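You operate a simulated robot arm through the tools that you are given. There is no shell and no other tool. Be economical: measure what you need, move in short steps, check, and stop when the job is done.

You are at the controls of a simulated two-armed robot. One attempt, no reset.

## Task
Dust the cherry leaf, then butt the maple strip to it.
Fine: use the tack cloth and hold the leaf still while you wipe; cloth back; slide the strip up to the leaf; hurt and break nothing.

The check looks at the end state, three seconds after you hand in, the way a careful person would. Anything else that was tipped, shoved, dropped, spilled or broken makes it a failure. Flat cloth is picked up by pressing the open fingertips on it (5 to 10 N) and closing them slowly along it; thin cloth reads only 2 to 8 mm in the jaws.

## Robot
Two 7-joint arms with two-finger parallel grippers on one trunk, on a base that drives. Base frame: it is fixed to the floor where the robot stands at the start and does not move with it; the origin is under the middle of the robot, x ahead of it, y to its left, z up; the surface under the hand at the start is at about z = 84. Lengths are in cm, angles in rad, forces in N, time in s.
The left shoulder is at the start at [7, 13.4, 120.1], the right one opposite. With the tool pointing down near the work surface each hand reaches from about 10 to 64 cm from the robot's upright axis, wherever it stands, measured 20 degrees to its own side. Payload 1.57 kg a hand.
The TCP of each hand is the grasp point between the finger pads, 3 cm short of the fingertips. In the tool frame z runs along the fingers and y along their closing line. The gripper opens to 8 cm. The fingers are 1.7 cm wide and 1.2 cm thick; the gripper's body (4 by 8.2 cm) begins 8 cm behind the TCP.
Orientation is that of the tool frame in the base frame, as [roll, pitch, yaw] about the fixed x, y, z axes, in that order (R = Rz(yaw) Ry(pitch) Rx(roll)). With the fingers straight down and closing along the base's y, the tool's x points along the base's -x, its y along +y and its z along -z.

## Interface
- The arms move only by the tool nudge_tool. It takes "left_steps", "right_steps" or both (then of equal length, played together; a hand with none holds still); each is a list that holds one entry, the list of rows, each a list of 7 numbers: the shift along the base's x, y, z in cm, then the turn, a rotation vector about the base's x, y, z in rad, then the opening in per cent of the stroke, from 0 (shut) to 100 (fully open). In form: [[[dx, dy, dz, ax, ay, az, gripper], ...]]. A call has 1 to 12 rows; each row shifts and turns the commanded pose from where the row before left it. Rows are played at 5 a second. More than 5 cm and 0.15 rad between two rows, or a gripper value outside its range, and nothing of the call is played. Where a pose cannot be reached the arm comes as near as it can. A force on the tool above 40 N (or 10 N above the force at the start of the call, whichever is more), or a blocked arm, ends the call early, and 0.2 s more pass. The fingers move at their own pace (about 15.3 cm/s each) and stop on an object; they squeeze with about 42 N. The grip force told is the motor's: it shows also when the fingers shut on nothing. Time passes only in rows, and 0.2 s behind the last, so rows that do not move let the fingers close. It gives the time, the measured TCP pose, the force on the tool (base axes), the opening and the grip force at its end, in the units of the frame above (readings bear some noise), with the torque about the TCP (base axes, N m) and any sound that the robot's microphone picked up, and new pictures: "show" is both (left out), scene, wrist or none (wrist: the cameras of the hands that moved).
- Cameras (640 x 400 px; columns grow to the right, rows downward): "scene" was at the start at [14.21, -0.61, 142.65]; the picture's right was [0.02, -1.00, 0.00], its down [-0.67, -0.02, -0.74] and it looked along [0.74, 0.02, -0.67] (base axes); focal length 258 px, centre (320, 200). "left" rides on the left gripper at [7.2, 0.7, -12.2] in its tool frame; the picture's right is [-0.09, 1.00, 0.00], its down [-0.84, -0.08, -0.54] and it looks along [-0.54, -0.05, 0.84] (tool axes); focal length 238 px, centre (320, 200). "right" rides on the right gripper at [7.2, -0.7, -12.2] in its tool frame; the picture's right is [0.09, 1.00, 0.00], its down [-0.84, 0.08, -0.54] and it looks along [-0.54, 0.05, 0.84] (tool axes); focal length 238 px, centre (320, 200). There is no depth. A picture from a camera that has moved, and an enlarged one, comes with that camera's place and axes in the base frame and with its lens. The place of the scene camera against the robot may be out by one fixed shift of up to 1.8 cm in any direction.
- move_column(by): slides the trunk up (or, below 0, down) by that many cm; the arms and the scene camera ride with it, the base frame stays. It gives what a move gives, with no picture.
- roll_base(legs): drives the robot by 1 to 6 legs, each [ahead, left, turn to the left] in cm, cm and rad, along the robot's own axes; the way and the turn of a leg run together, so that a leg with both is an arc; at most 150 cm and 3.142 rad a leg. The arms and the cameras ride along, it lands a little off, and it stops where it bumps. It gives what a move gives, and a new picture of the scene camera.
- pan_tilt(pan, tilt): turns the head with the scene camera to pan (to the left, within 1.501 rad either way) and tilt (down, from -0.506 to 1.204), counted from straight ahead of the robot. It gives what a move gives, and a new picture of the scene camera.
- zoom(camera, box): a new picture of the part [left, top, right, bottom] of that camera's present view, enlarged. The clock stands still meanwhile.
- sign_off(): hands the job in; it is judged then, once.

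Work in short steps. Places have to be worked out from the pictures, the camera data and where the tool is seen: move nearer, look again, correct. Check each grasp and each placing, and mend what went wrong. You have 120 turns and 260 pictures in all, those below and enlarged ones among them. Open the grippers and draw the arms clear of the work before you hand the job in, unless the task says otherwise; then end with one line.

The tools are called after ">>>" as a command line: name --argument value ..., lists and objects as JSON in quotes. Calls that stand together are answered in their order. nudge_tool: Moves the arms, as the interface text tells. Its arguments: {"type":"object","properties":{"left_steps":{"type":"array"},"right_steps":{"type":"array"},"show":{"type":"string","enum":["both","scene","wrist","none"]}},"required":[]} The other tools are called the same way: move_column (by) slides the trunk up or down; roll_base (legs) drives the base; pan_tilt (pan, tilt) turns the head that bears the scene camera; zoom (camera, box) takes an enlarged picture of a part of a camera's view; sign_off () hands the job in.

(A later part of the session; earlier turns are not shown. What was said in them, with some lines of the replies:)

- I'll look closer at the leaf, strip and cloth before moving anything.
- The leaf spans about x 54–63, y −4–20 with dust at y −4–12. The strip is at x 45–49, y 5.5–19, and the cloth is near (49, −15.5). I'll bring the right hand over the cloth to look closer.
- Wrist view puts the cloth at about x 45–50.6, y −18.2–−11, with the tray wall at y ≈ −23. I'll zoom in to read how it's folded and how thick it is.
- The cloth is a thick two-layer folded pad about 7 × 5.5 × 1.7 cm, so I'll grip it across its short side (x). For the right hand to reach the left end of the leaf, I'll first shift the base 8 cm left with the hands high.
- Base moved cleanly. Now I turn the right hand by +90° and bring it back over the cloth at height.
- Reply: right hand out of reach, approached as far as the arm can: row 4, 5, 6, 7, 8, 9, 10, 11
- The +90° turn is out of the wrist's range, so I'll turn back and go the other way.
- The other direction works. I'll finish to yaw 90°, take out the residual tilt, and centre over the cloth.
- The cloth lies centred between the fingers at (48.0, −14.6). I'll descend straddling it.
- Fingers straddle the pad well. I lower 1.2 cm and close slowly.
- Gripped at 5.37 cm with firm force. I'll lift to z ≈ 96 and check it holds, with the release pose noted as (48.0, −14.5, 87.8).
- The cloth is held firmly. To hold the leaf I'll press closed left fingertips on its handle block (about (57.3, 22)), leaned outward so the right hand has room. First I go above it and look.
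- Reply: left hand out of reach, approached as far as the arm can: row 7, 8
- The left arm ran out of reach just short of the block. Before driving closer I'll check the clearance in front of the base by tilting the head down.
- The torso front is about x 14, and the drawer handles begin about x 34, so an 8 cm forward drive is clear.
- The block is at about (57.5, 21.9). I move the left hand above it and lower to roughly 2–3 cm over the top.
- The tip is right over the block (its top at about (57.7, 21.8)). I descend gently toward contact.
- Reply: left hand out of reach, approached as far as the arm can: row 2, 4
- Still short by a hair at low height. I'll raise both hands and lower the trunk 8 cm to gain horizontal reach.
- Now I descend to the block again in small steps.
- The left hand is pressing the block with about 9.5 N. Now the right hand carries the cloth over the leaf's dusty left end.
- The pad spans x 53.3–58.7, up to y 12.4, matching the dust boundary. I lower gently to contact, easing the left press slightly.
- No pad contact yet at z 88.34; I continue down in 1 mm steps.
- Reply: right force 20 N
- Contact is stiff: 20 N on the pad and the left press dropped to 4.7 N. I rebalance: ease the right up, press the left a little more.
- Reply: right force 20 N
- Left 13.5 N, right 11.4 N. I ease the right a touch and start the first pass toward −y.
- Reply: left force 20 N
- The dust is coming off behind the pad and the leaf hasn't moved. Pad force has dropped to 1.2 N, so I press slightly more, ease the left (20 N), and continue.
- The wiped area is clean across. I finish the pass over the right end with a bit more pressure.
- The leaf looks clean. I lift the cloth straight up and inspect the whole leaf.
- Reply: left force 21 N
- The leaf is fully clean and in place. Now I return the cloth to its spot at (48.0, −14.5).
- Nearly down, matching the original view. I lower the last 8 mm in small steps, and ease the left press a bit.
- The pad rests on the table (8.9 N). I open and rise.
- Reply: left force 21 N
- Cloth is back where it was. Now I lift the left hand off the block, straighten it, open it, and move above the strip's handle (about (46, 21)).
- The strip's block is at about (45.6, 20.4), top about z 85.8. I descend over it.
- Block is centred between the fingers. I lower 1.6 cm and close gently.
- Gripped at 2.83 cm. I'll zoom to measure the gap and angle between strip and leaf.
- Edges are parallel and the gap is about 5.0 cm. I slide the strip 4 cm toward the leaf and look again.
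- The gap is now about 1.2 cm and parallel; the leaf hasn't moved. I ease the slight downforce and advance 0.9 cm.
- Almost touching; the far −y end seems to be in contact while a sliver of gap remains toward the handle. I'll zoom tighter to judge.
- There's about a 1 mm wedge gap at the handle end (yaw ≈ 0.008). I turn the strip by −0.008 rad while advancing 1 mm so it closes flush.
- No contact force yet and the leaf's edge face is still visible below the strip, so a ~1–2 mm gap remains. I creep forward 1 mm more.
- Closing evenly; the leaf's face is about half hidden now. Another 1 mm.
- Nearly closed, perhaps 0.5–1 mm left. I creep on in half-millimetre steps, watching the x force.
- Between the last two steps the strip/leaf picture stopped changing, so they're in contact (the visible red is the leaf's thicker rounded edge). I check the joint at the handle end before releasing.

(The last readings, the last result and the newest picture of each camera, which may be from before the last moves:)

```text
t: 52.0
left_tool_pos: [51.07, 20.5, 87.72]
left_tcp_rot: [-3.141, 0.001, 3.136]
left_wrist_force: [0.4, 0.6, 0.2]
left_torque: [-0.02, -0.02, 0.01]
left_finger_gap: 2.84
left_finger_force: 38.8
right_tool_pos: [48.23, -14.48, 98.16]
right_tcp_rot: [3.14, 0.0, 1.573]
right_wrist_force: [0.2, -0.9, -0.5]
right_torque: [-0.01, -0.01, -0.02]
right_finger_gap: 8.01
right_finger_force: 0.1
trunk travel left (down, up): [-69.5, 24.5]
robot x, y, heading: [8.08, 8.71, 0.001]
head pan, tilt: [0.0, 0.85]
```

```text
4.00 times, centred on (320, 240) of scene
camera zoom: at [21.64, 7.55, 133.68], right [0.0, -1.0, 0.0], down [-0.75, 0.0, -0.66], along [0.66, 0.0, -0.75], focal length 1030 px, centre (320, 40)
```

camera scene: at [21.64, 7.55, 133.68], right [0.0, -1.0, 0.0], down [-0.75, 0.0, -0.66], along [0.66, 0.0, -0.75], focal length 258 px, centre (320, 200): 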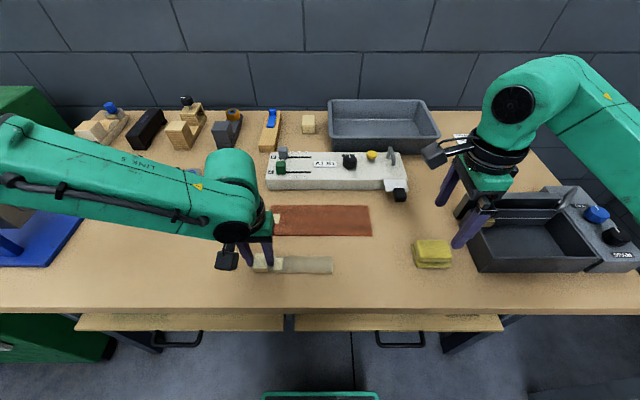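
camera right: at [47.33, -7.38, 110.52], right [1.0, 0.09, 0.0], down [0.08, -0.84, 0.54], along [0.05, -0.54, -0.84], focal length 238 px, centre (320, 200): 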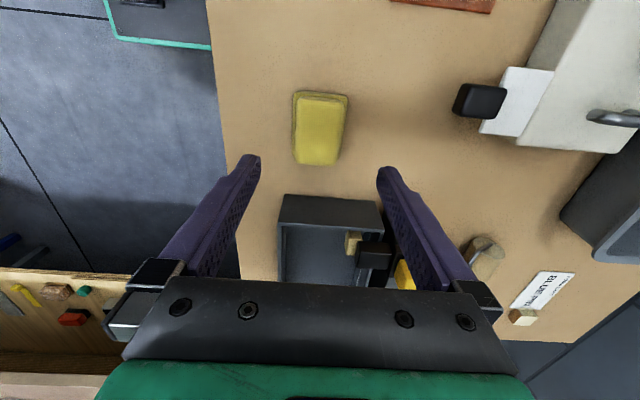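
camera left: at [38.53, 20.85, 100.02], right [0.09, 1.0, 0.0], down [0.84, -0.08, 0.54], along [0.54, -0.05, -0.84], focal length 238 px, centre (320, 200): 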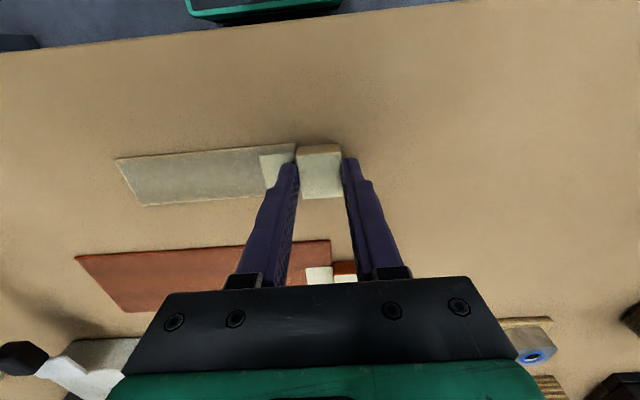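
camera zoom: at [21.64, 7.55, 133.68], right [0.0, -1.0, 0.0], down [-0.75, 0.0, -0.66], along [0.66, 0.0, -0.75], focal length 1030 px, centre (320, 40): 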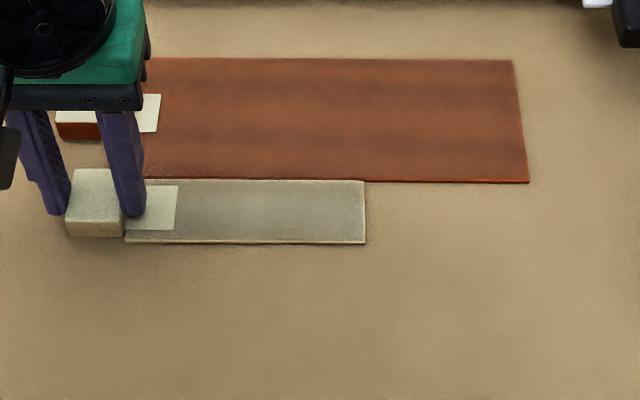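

The joint is closed along its length; the leaf's handle end shifted only about 2 mm. I stop pushing, relax the grip gently, and lift off.

>>> nudge_tool --left_steps '[[[0, 0, 0, 0, 0, 0, 40], [0, 0, 0, 0, 0, 0, 60], [0, 0, 0, 0, 0, 0, 80], [0, 0, 1, 0, 0, 0, 80], [0, 0, 3, 0, 0, 0, 80], [0, 0, 4, 0, 0, 0, 80], [-2, 0, 4, 0, 0, 0, 80], [-2, 1, 4, 0, 0, 0, 80], [-2, 2, 1, 0, 0, 0, 80], [-2, 4, 0, 0, 0, 0, 80], [0, 4, 0, 0, 0, 0, 80], [0, 0, 0, 0, 0, 0, 80]]]'

>>> zoom --camera "scene" --box '[240, 190, 400, 290]'

>>> zoom --camera "scene" --box '[250, 220, 350, 260]'

```text
t: 54.6
left_tool_pos: [43.04, 31.26, 105.1]
left_tcp_rot: [3.14, 0.003, 3.134]
left_wrist_force: [0.6, -0.1, -0.5]
left_torque: [0.0, -0.02, -0.01]
left_finger_gap: 6.43
left_finger_force: 0.0
right_tool_pos: [48.3, -14.5, 98.1]
right_tcp_rot: [3.141, -0.001, 1.572]
right_wrist_force: [0.1, -0.6, 0.5]
right_torque: [0.03, 0.02, 0.02]
right_finger_gap: 8.01
right_finger_force: 0.1
trunk travel left (down, up): [-69.5, 24.5]
robot x, y, heading: [8.19, 8.33, -0.005]
head pan, tilt: [0.0, 0.85]
camera scene: at [21.67, 7.44, 133.68], right [0.0, -1.0, 0.0], down [-0.75, 0.0, -0.66], along [0.66, 0.0, -0.75], focal length 258 px, centre (320, 200)
camera left: at [35.81, 31.74, 117.17], right [0.1, 1.0, 0.0], down [0.84, -0.08, 0.54], along [0.54, -0.05, -0.84], focal length 238 px, centre (320, 200)
```

scene: 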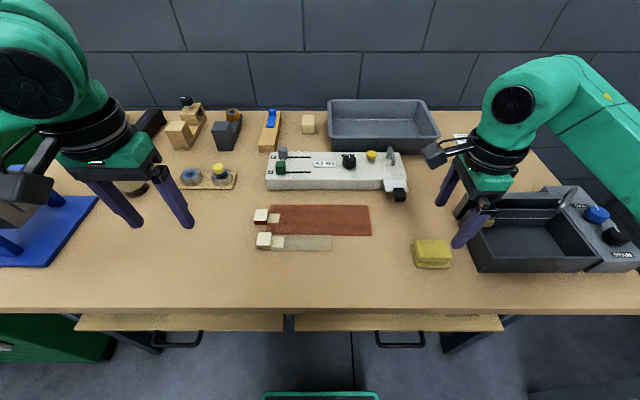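
left: 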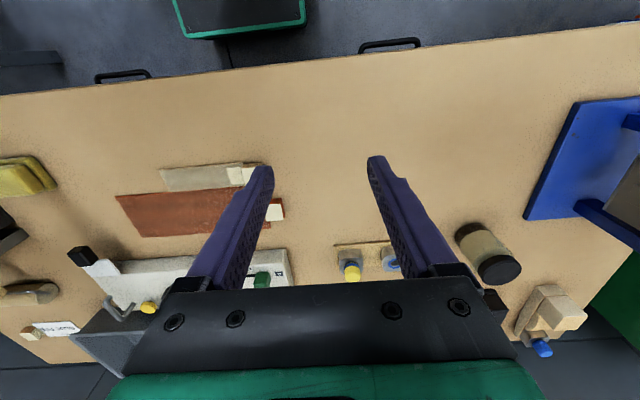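

```text
4.00 times, centred on (320, 240) of scene
camera zoom: at [21.67, 7.44, 133.68], right [0.0, -1.0, 0.0], down [-0.75, 0.0, -0.66], along [0.66, 0.0, -0.75], focal length 1030 px, centre (320, 40)
```

zoom: 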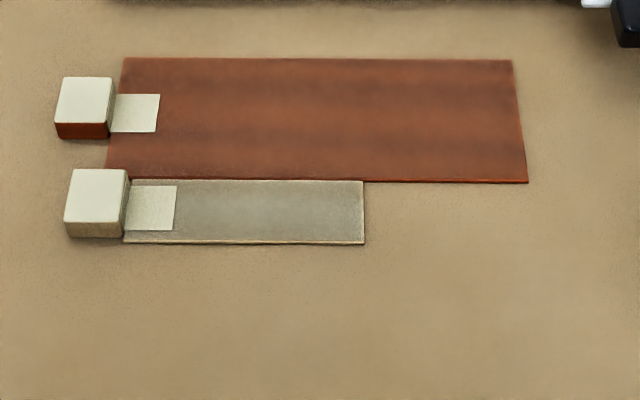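

```text
6.40 times, centred on (300, 240) of scene
camera zoom: at [21.67, 7.44, 133.68], right [0.0, -1.0, 0.0], down [-0.75, 0.0, -0.66], along [0.66, 0.0, -0.75], focal length 1648 px, centre (448, -56)
```

zoom: 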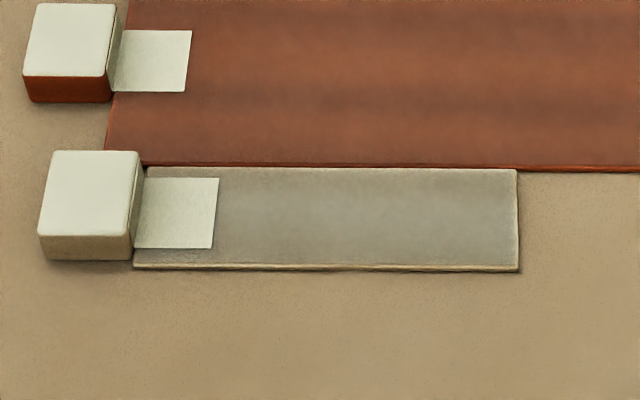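

The strip sits against the leaf. One tight zoom to verify the joint after release.

>>> zoom --camera "scene" --box '[265, 232, 305, 252]'

>>> zoom --camera "scene" --box '[305, 232, 345, 252]'

>>> zoom --camera "left" --box '[150, 155, 230, 205]'

```text
16.00 times, centred on (285, 242) of scene
camera zoom: at [21.67, 7.44, 133.68], right [0.0, -1.0, 0.0], down [-0.75, 0.0, -0.66], along [0.66, 0.0, -0.75], focal length 4120 px, centre (880, -472)
```

zoom: 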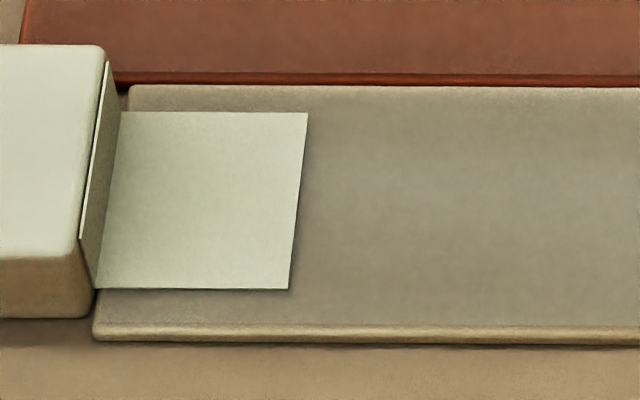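

```text
16.00 times, centred on (325, 242) of scene
camera zoom: at [21.67, 7.44, 133.68], right [0.0, -1.0, 0.0], down [-0.75, 0.0, -0.66], along [0.66, 0.0, -0.75], focal length 4120 px, centre (240, -472)
```

zoom: 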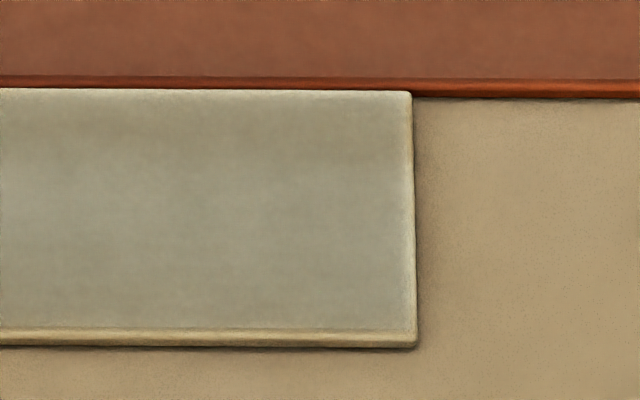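

```text
8.00 times, centred on (190, 180) of left
camera zoom: at [35.81, 31.74, 117.17], right [0.1, 1.0, 0.0], down [0.84, -0.08, 0.54], along [0.54, -0.05, -0.84], focal length 1907 px, centre (1360, 360)
```

zoom: 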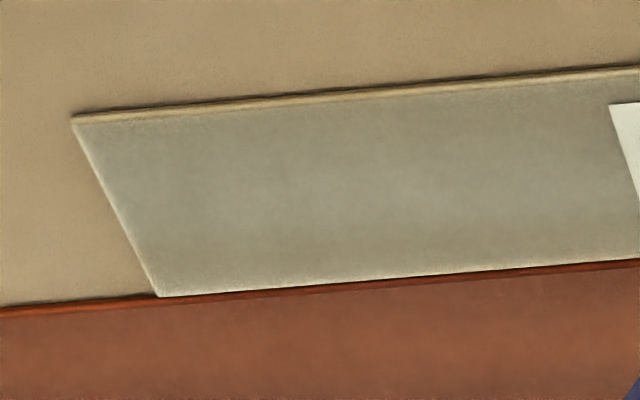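

To be sure of contact, I compare the leaf's position against the panel with the same zoom as earlier, and look along the joint more steeply with the right wrist camera after moving that hand over. First the comparison.

>>> zoom --camera "scene" --box '[230, 180, 430, 290]'

>>> nudge_tool --right_steps '[[[0, 2, 2, 0, 0, 0, 100], [0, 4, 0, 0, 0, 0, 100], [0, 4, 0, 0, 0, 0, 100], [1, 4, 0, 0, 0, 0, 100], [2, 0, 0, 0, 0, 0, 100], [2, 0, 0, 0, 0, 0, 100], [0, 0, 0, 0, 0, 0, 100]]]' --show "wrist"

```text
3.20 times, centred on (330, 235) of scene
camera zoom: at [21.67, 7.44, 133.68], right [0.0, -1.0, 0.0], down [-0.75, 0.0, -0.66], along [0.66, 0.0, -0.75], focal length 824 px, centre (288, 88)
```

zoom: 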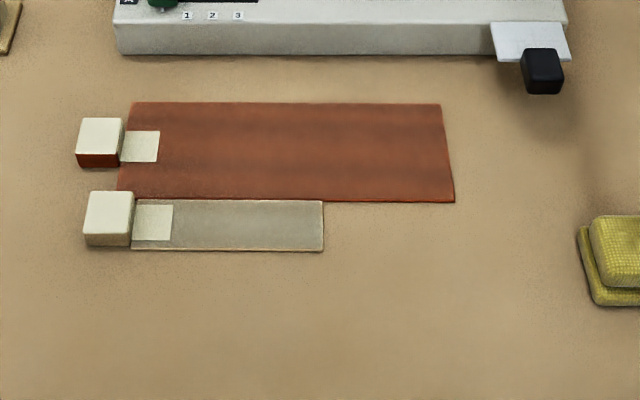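

```text
t: 56.2
left_tool_pos: [42.95, 31.2, 104.92]
left_tcp_rot: [3.141, 0.002, 3.135]
left_wrist_force: [0.8, -0.4, 0.0]
left_torque: [0.0, -0.01, 0.01]
left_finger_gap: 6.38
left_finger_force: 0.1
right_tool_pos: [53.3, -0.28, 99.67]
right_tcp_rot: [3.138, 0.0, 1.573]
right_wrist_force: [0.8, -0.7, 1.0]
right_torque: [0.0, 0.01, -0.02]
right_finger_gap: 7.98
right_finger_force: 0.1
trunk travel left (down, up): [-69.5, 24.5]
robot x, y, heading: [7.68, 8.44, 0.006]
head pan, tilt: [0.0, 0.85]
camera right: at [52.61, 6.78, 111.93], right [1.0, 0.09, 0.0], down [0.08, -0.84, 0.54], along [0.05, -0.54, -0.84], focal length 238 px, centre (320, 200)
```

right: 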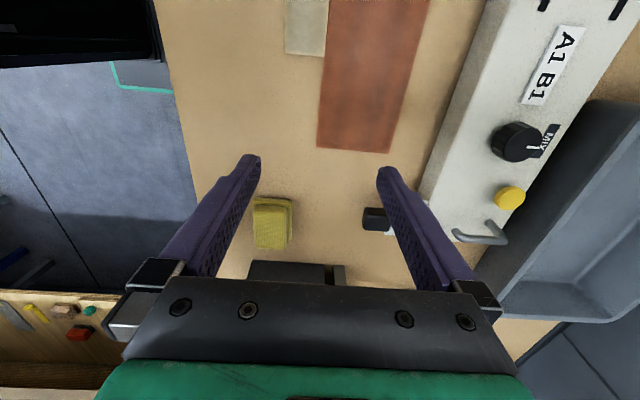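

The camera sits right over the joint line; I move 10 cm further along +y to look straight down the joint.

>>> nudge_tool --right_steps '[[[0, 4, 0, 0, 0, 0, 100], [0, 4, 0, 0, 0, 0, 100], [0, 2, 0, 0, 0, 0, 100], [0, 0, 0, 0, 0, 0, 100]]]' --show "wrist"

>>> zoom --camera "right" --box '[260, 30, 380, 105]'

>>> zoom --camera "right" --box '[290, 0, 370, 50]'

```text
t: 57.2
left_tool_pos: [43.08, 31.33, 105.01]
left_tcp_rot: [-3.141, 0.002, 3.136]
left_wrist_force: [0.2, -0.3, 0.1]
left_torque: [0.03, -0.06, 0.0]
left_finger_gap: 6.4
left_finger_force: 0.0
right_tool_pos: [53.3, 9.83, 99.44]
right_tcp_rot: [3.141, 0.001, 1.572]
right_wrist_force: [-0.4, -0.1, 0.0]
right_torque: [-0.02, -0.01, 0.01]
right_finger_gap: 8.01
right_finger_force: 0.1
trunk travel left (down, up): [-69.5, 24.5]
robot x, y, heading: [7.73, 8.28, 0.002]
head pan, tilt: [0.0, 0.85]
camera right: at [52.63, 16.87, 111.77], right [1.0, 0.09, 0.0], down [0.08, -0.84, 0.54], along [0.05, -0.54, -0.84], focal length 238 px, centre (320, 200)
```

right: 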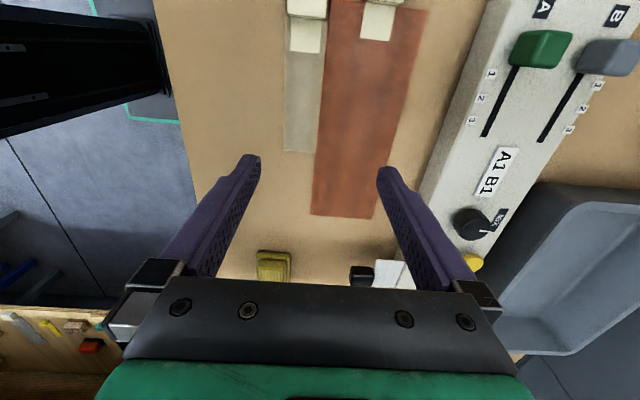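

```text
5.33 times, centred on (320, 68) of right
camera zoom: at [52.63, 16.87, 111.77], right [1.0, 0.09, 0.0], down [0.08, -0.84, 0.54], along [0.05, -0.54, -0.84], focal length 1271 px, centre (320, 907)
```

zoom: 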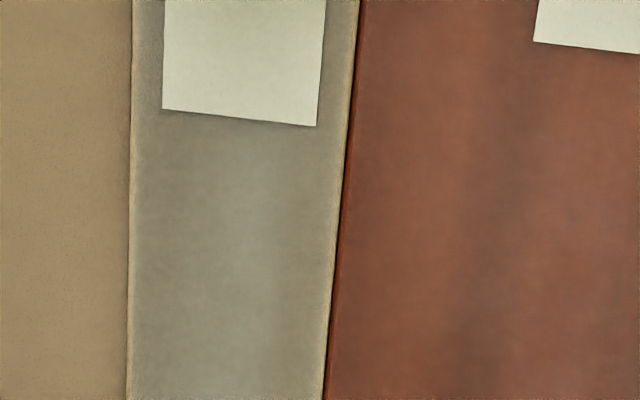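

```text
8.00 times, centred on (330, 25) of right
camera zoom: at [52.63, 16.87, 111.77], right [1.0, 0.09, 0.0], down [0.08, -0.84, 0.54], along [0.05, -0.54, -0.84], focal length 1907 px, centre (240, 1600)
```

zoom: 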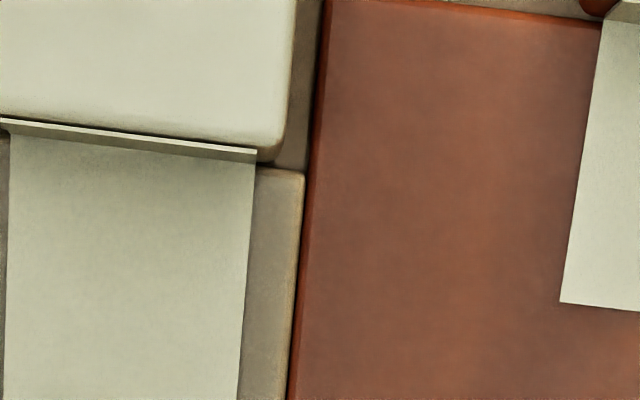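

The joint is tight, with perhaps a hairline at the handle end. One stronger zoom to quantify.

>>> zoom --camera "right" --box '[312, 15, 344, 35]'

>>> zoom --camera "right" --box '[300, 70, 332, 90]'

>>> zoom --camera "right" --box '[300, 135, 332, 155]'

```text
16.00 times, centred on (328, 25) of right
camera zoom: at [52.63, 16.87, 111.77], right [1.0, 0.09, 0.0], down [0.08, -0.84, 0.54], along [0.05, -0.54, -0.84], focal length 3814 px, centre (192, 3000)
```

zoom: 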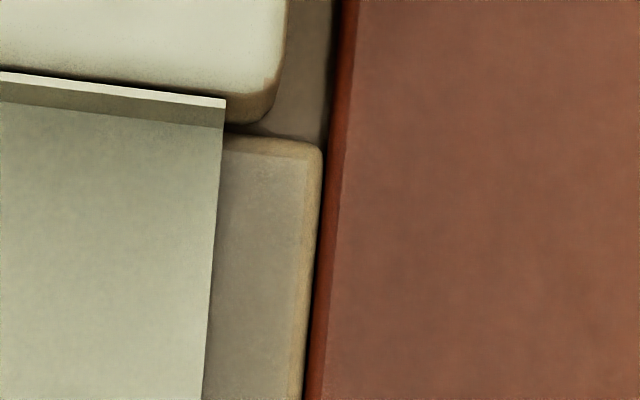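

```text
16.00 times, centred on (316, 80) of right
camera zoom: at [52.63, 16.87, 111.77], right [1.0, 0.09, 0.0], down [0.08, -0.84, 0.54], along [0.05, -0.54, -0.84], focal length 3814 px, centre (384, 2120)
```

zoom: 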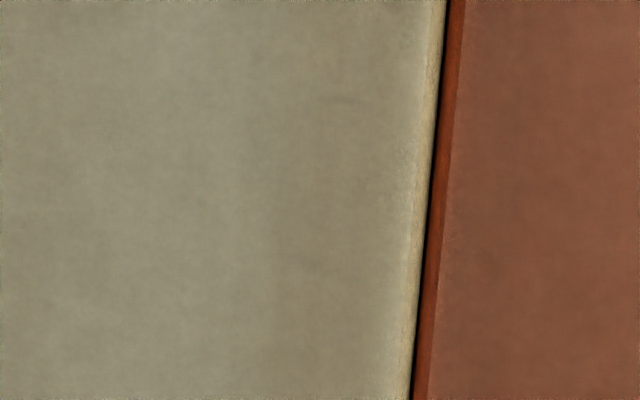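

```text
16.00 times, centred on (316, 145) of right
camera zoom: at [52.63, 16.87, 111.77], right [1.0, 0.09, 0.0], down [0.08, -0.84, 0.54], along [0.05, -0.54, -0.84], focal length 3814 px, centre (384, 1080)
```

zoom: 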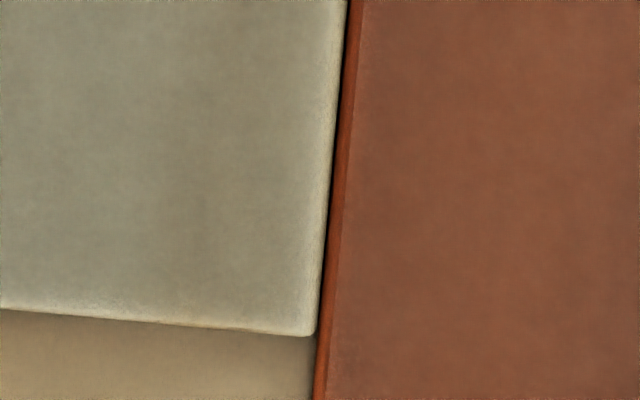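

The edges have small chamfers that meet with no table visible between them (≤ 0.4 mm), so the strip is butted. I draw the right hand clear and back, then take a last look.

>>> nudge_tool --right_steps '[[[0, -2, 3, 0, 0, 0, 100], [-2, -4, 3, 0, 0, 0, 100], [-2, -4, 2, 0, 0, 0, 100], [-2, -4, 0, 0, 0, 0, 100], [-2, -4, 0, 0, 0, 0, 100], [-2, -4, 0, 0, 0, 0, 100], [0, 0, 0, 0, 0, 0, 100]]]' --show "scene"

```text
refused: row 2 steps farther than a row can; nothing moved
```

>>> nudge_tool --right_steps '[[[0, -2, 3, 0, 0, 0, 100], [-1, -3, 3, 0, 0, 0, 100], [-1, -4, 2, 0, 0, 0, 100], [-2, -4, 0, 0, 0, 0, 100], [-2, -4, 0, 0, 0, 0, 100], [-2, -4, 0, 0, 0, 0, 100], [0, 0, 0, 0, 0, 0, 100]]]' --show "scene"

```text
t: 58.8
left_tool_pos: [43.16, 31.38, 104.87]
left_tcp_rot: [-3.14, 0.003, 3.136]
left_wrist_force: [1.1, 0.6, 0.2]
left_torque: [-0.03, 0.0, 0.0]
left_finger_gap: 6.42
left_finger_force: 0.0
right_tool_pos: [44.62, -11.04, 107.9]
right_tcp_rot: [3.138, 0.001, 1.572]
right_wrist_force: [0.8, -0.1, -0.7]
right_torque: [-0.02, 0.02, 0.01]
right_finger_gap: 7.97
right_finger_force: 0.1
trunk travel left (down, up): [-69.5, 24.5]
robot x, y, heading: [7.89, 8.54, 0.002]
head pan, tilt: [0.0, 0.85]
camera scene: at [21.72, 7.66, 133.67], right [0.0, -1.0, 0.0], down [-0.75, 0.0, -0.66], along [0.66, 0.0, -0.75], focal length 258 px, centre (320, 200)
```

scene: 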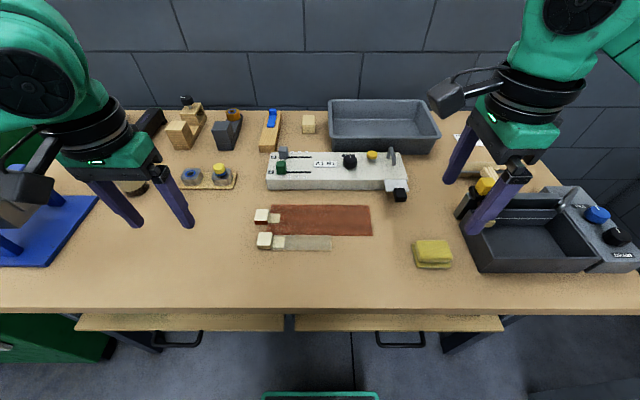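

Leaf clean, strip butted, cloth back, everything else untouched, and both hands open and clear. Handing in.

>>> sign_off

```text
The job is handed in.
```

I wiped the cherry leaf clean while holding it still, put the tack cloth back, and slid the maple strip up to the leaf, leaving a gap of 0.4 mm or less at the handle end; the leaf may have shifted a millimetre or two as they met.
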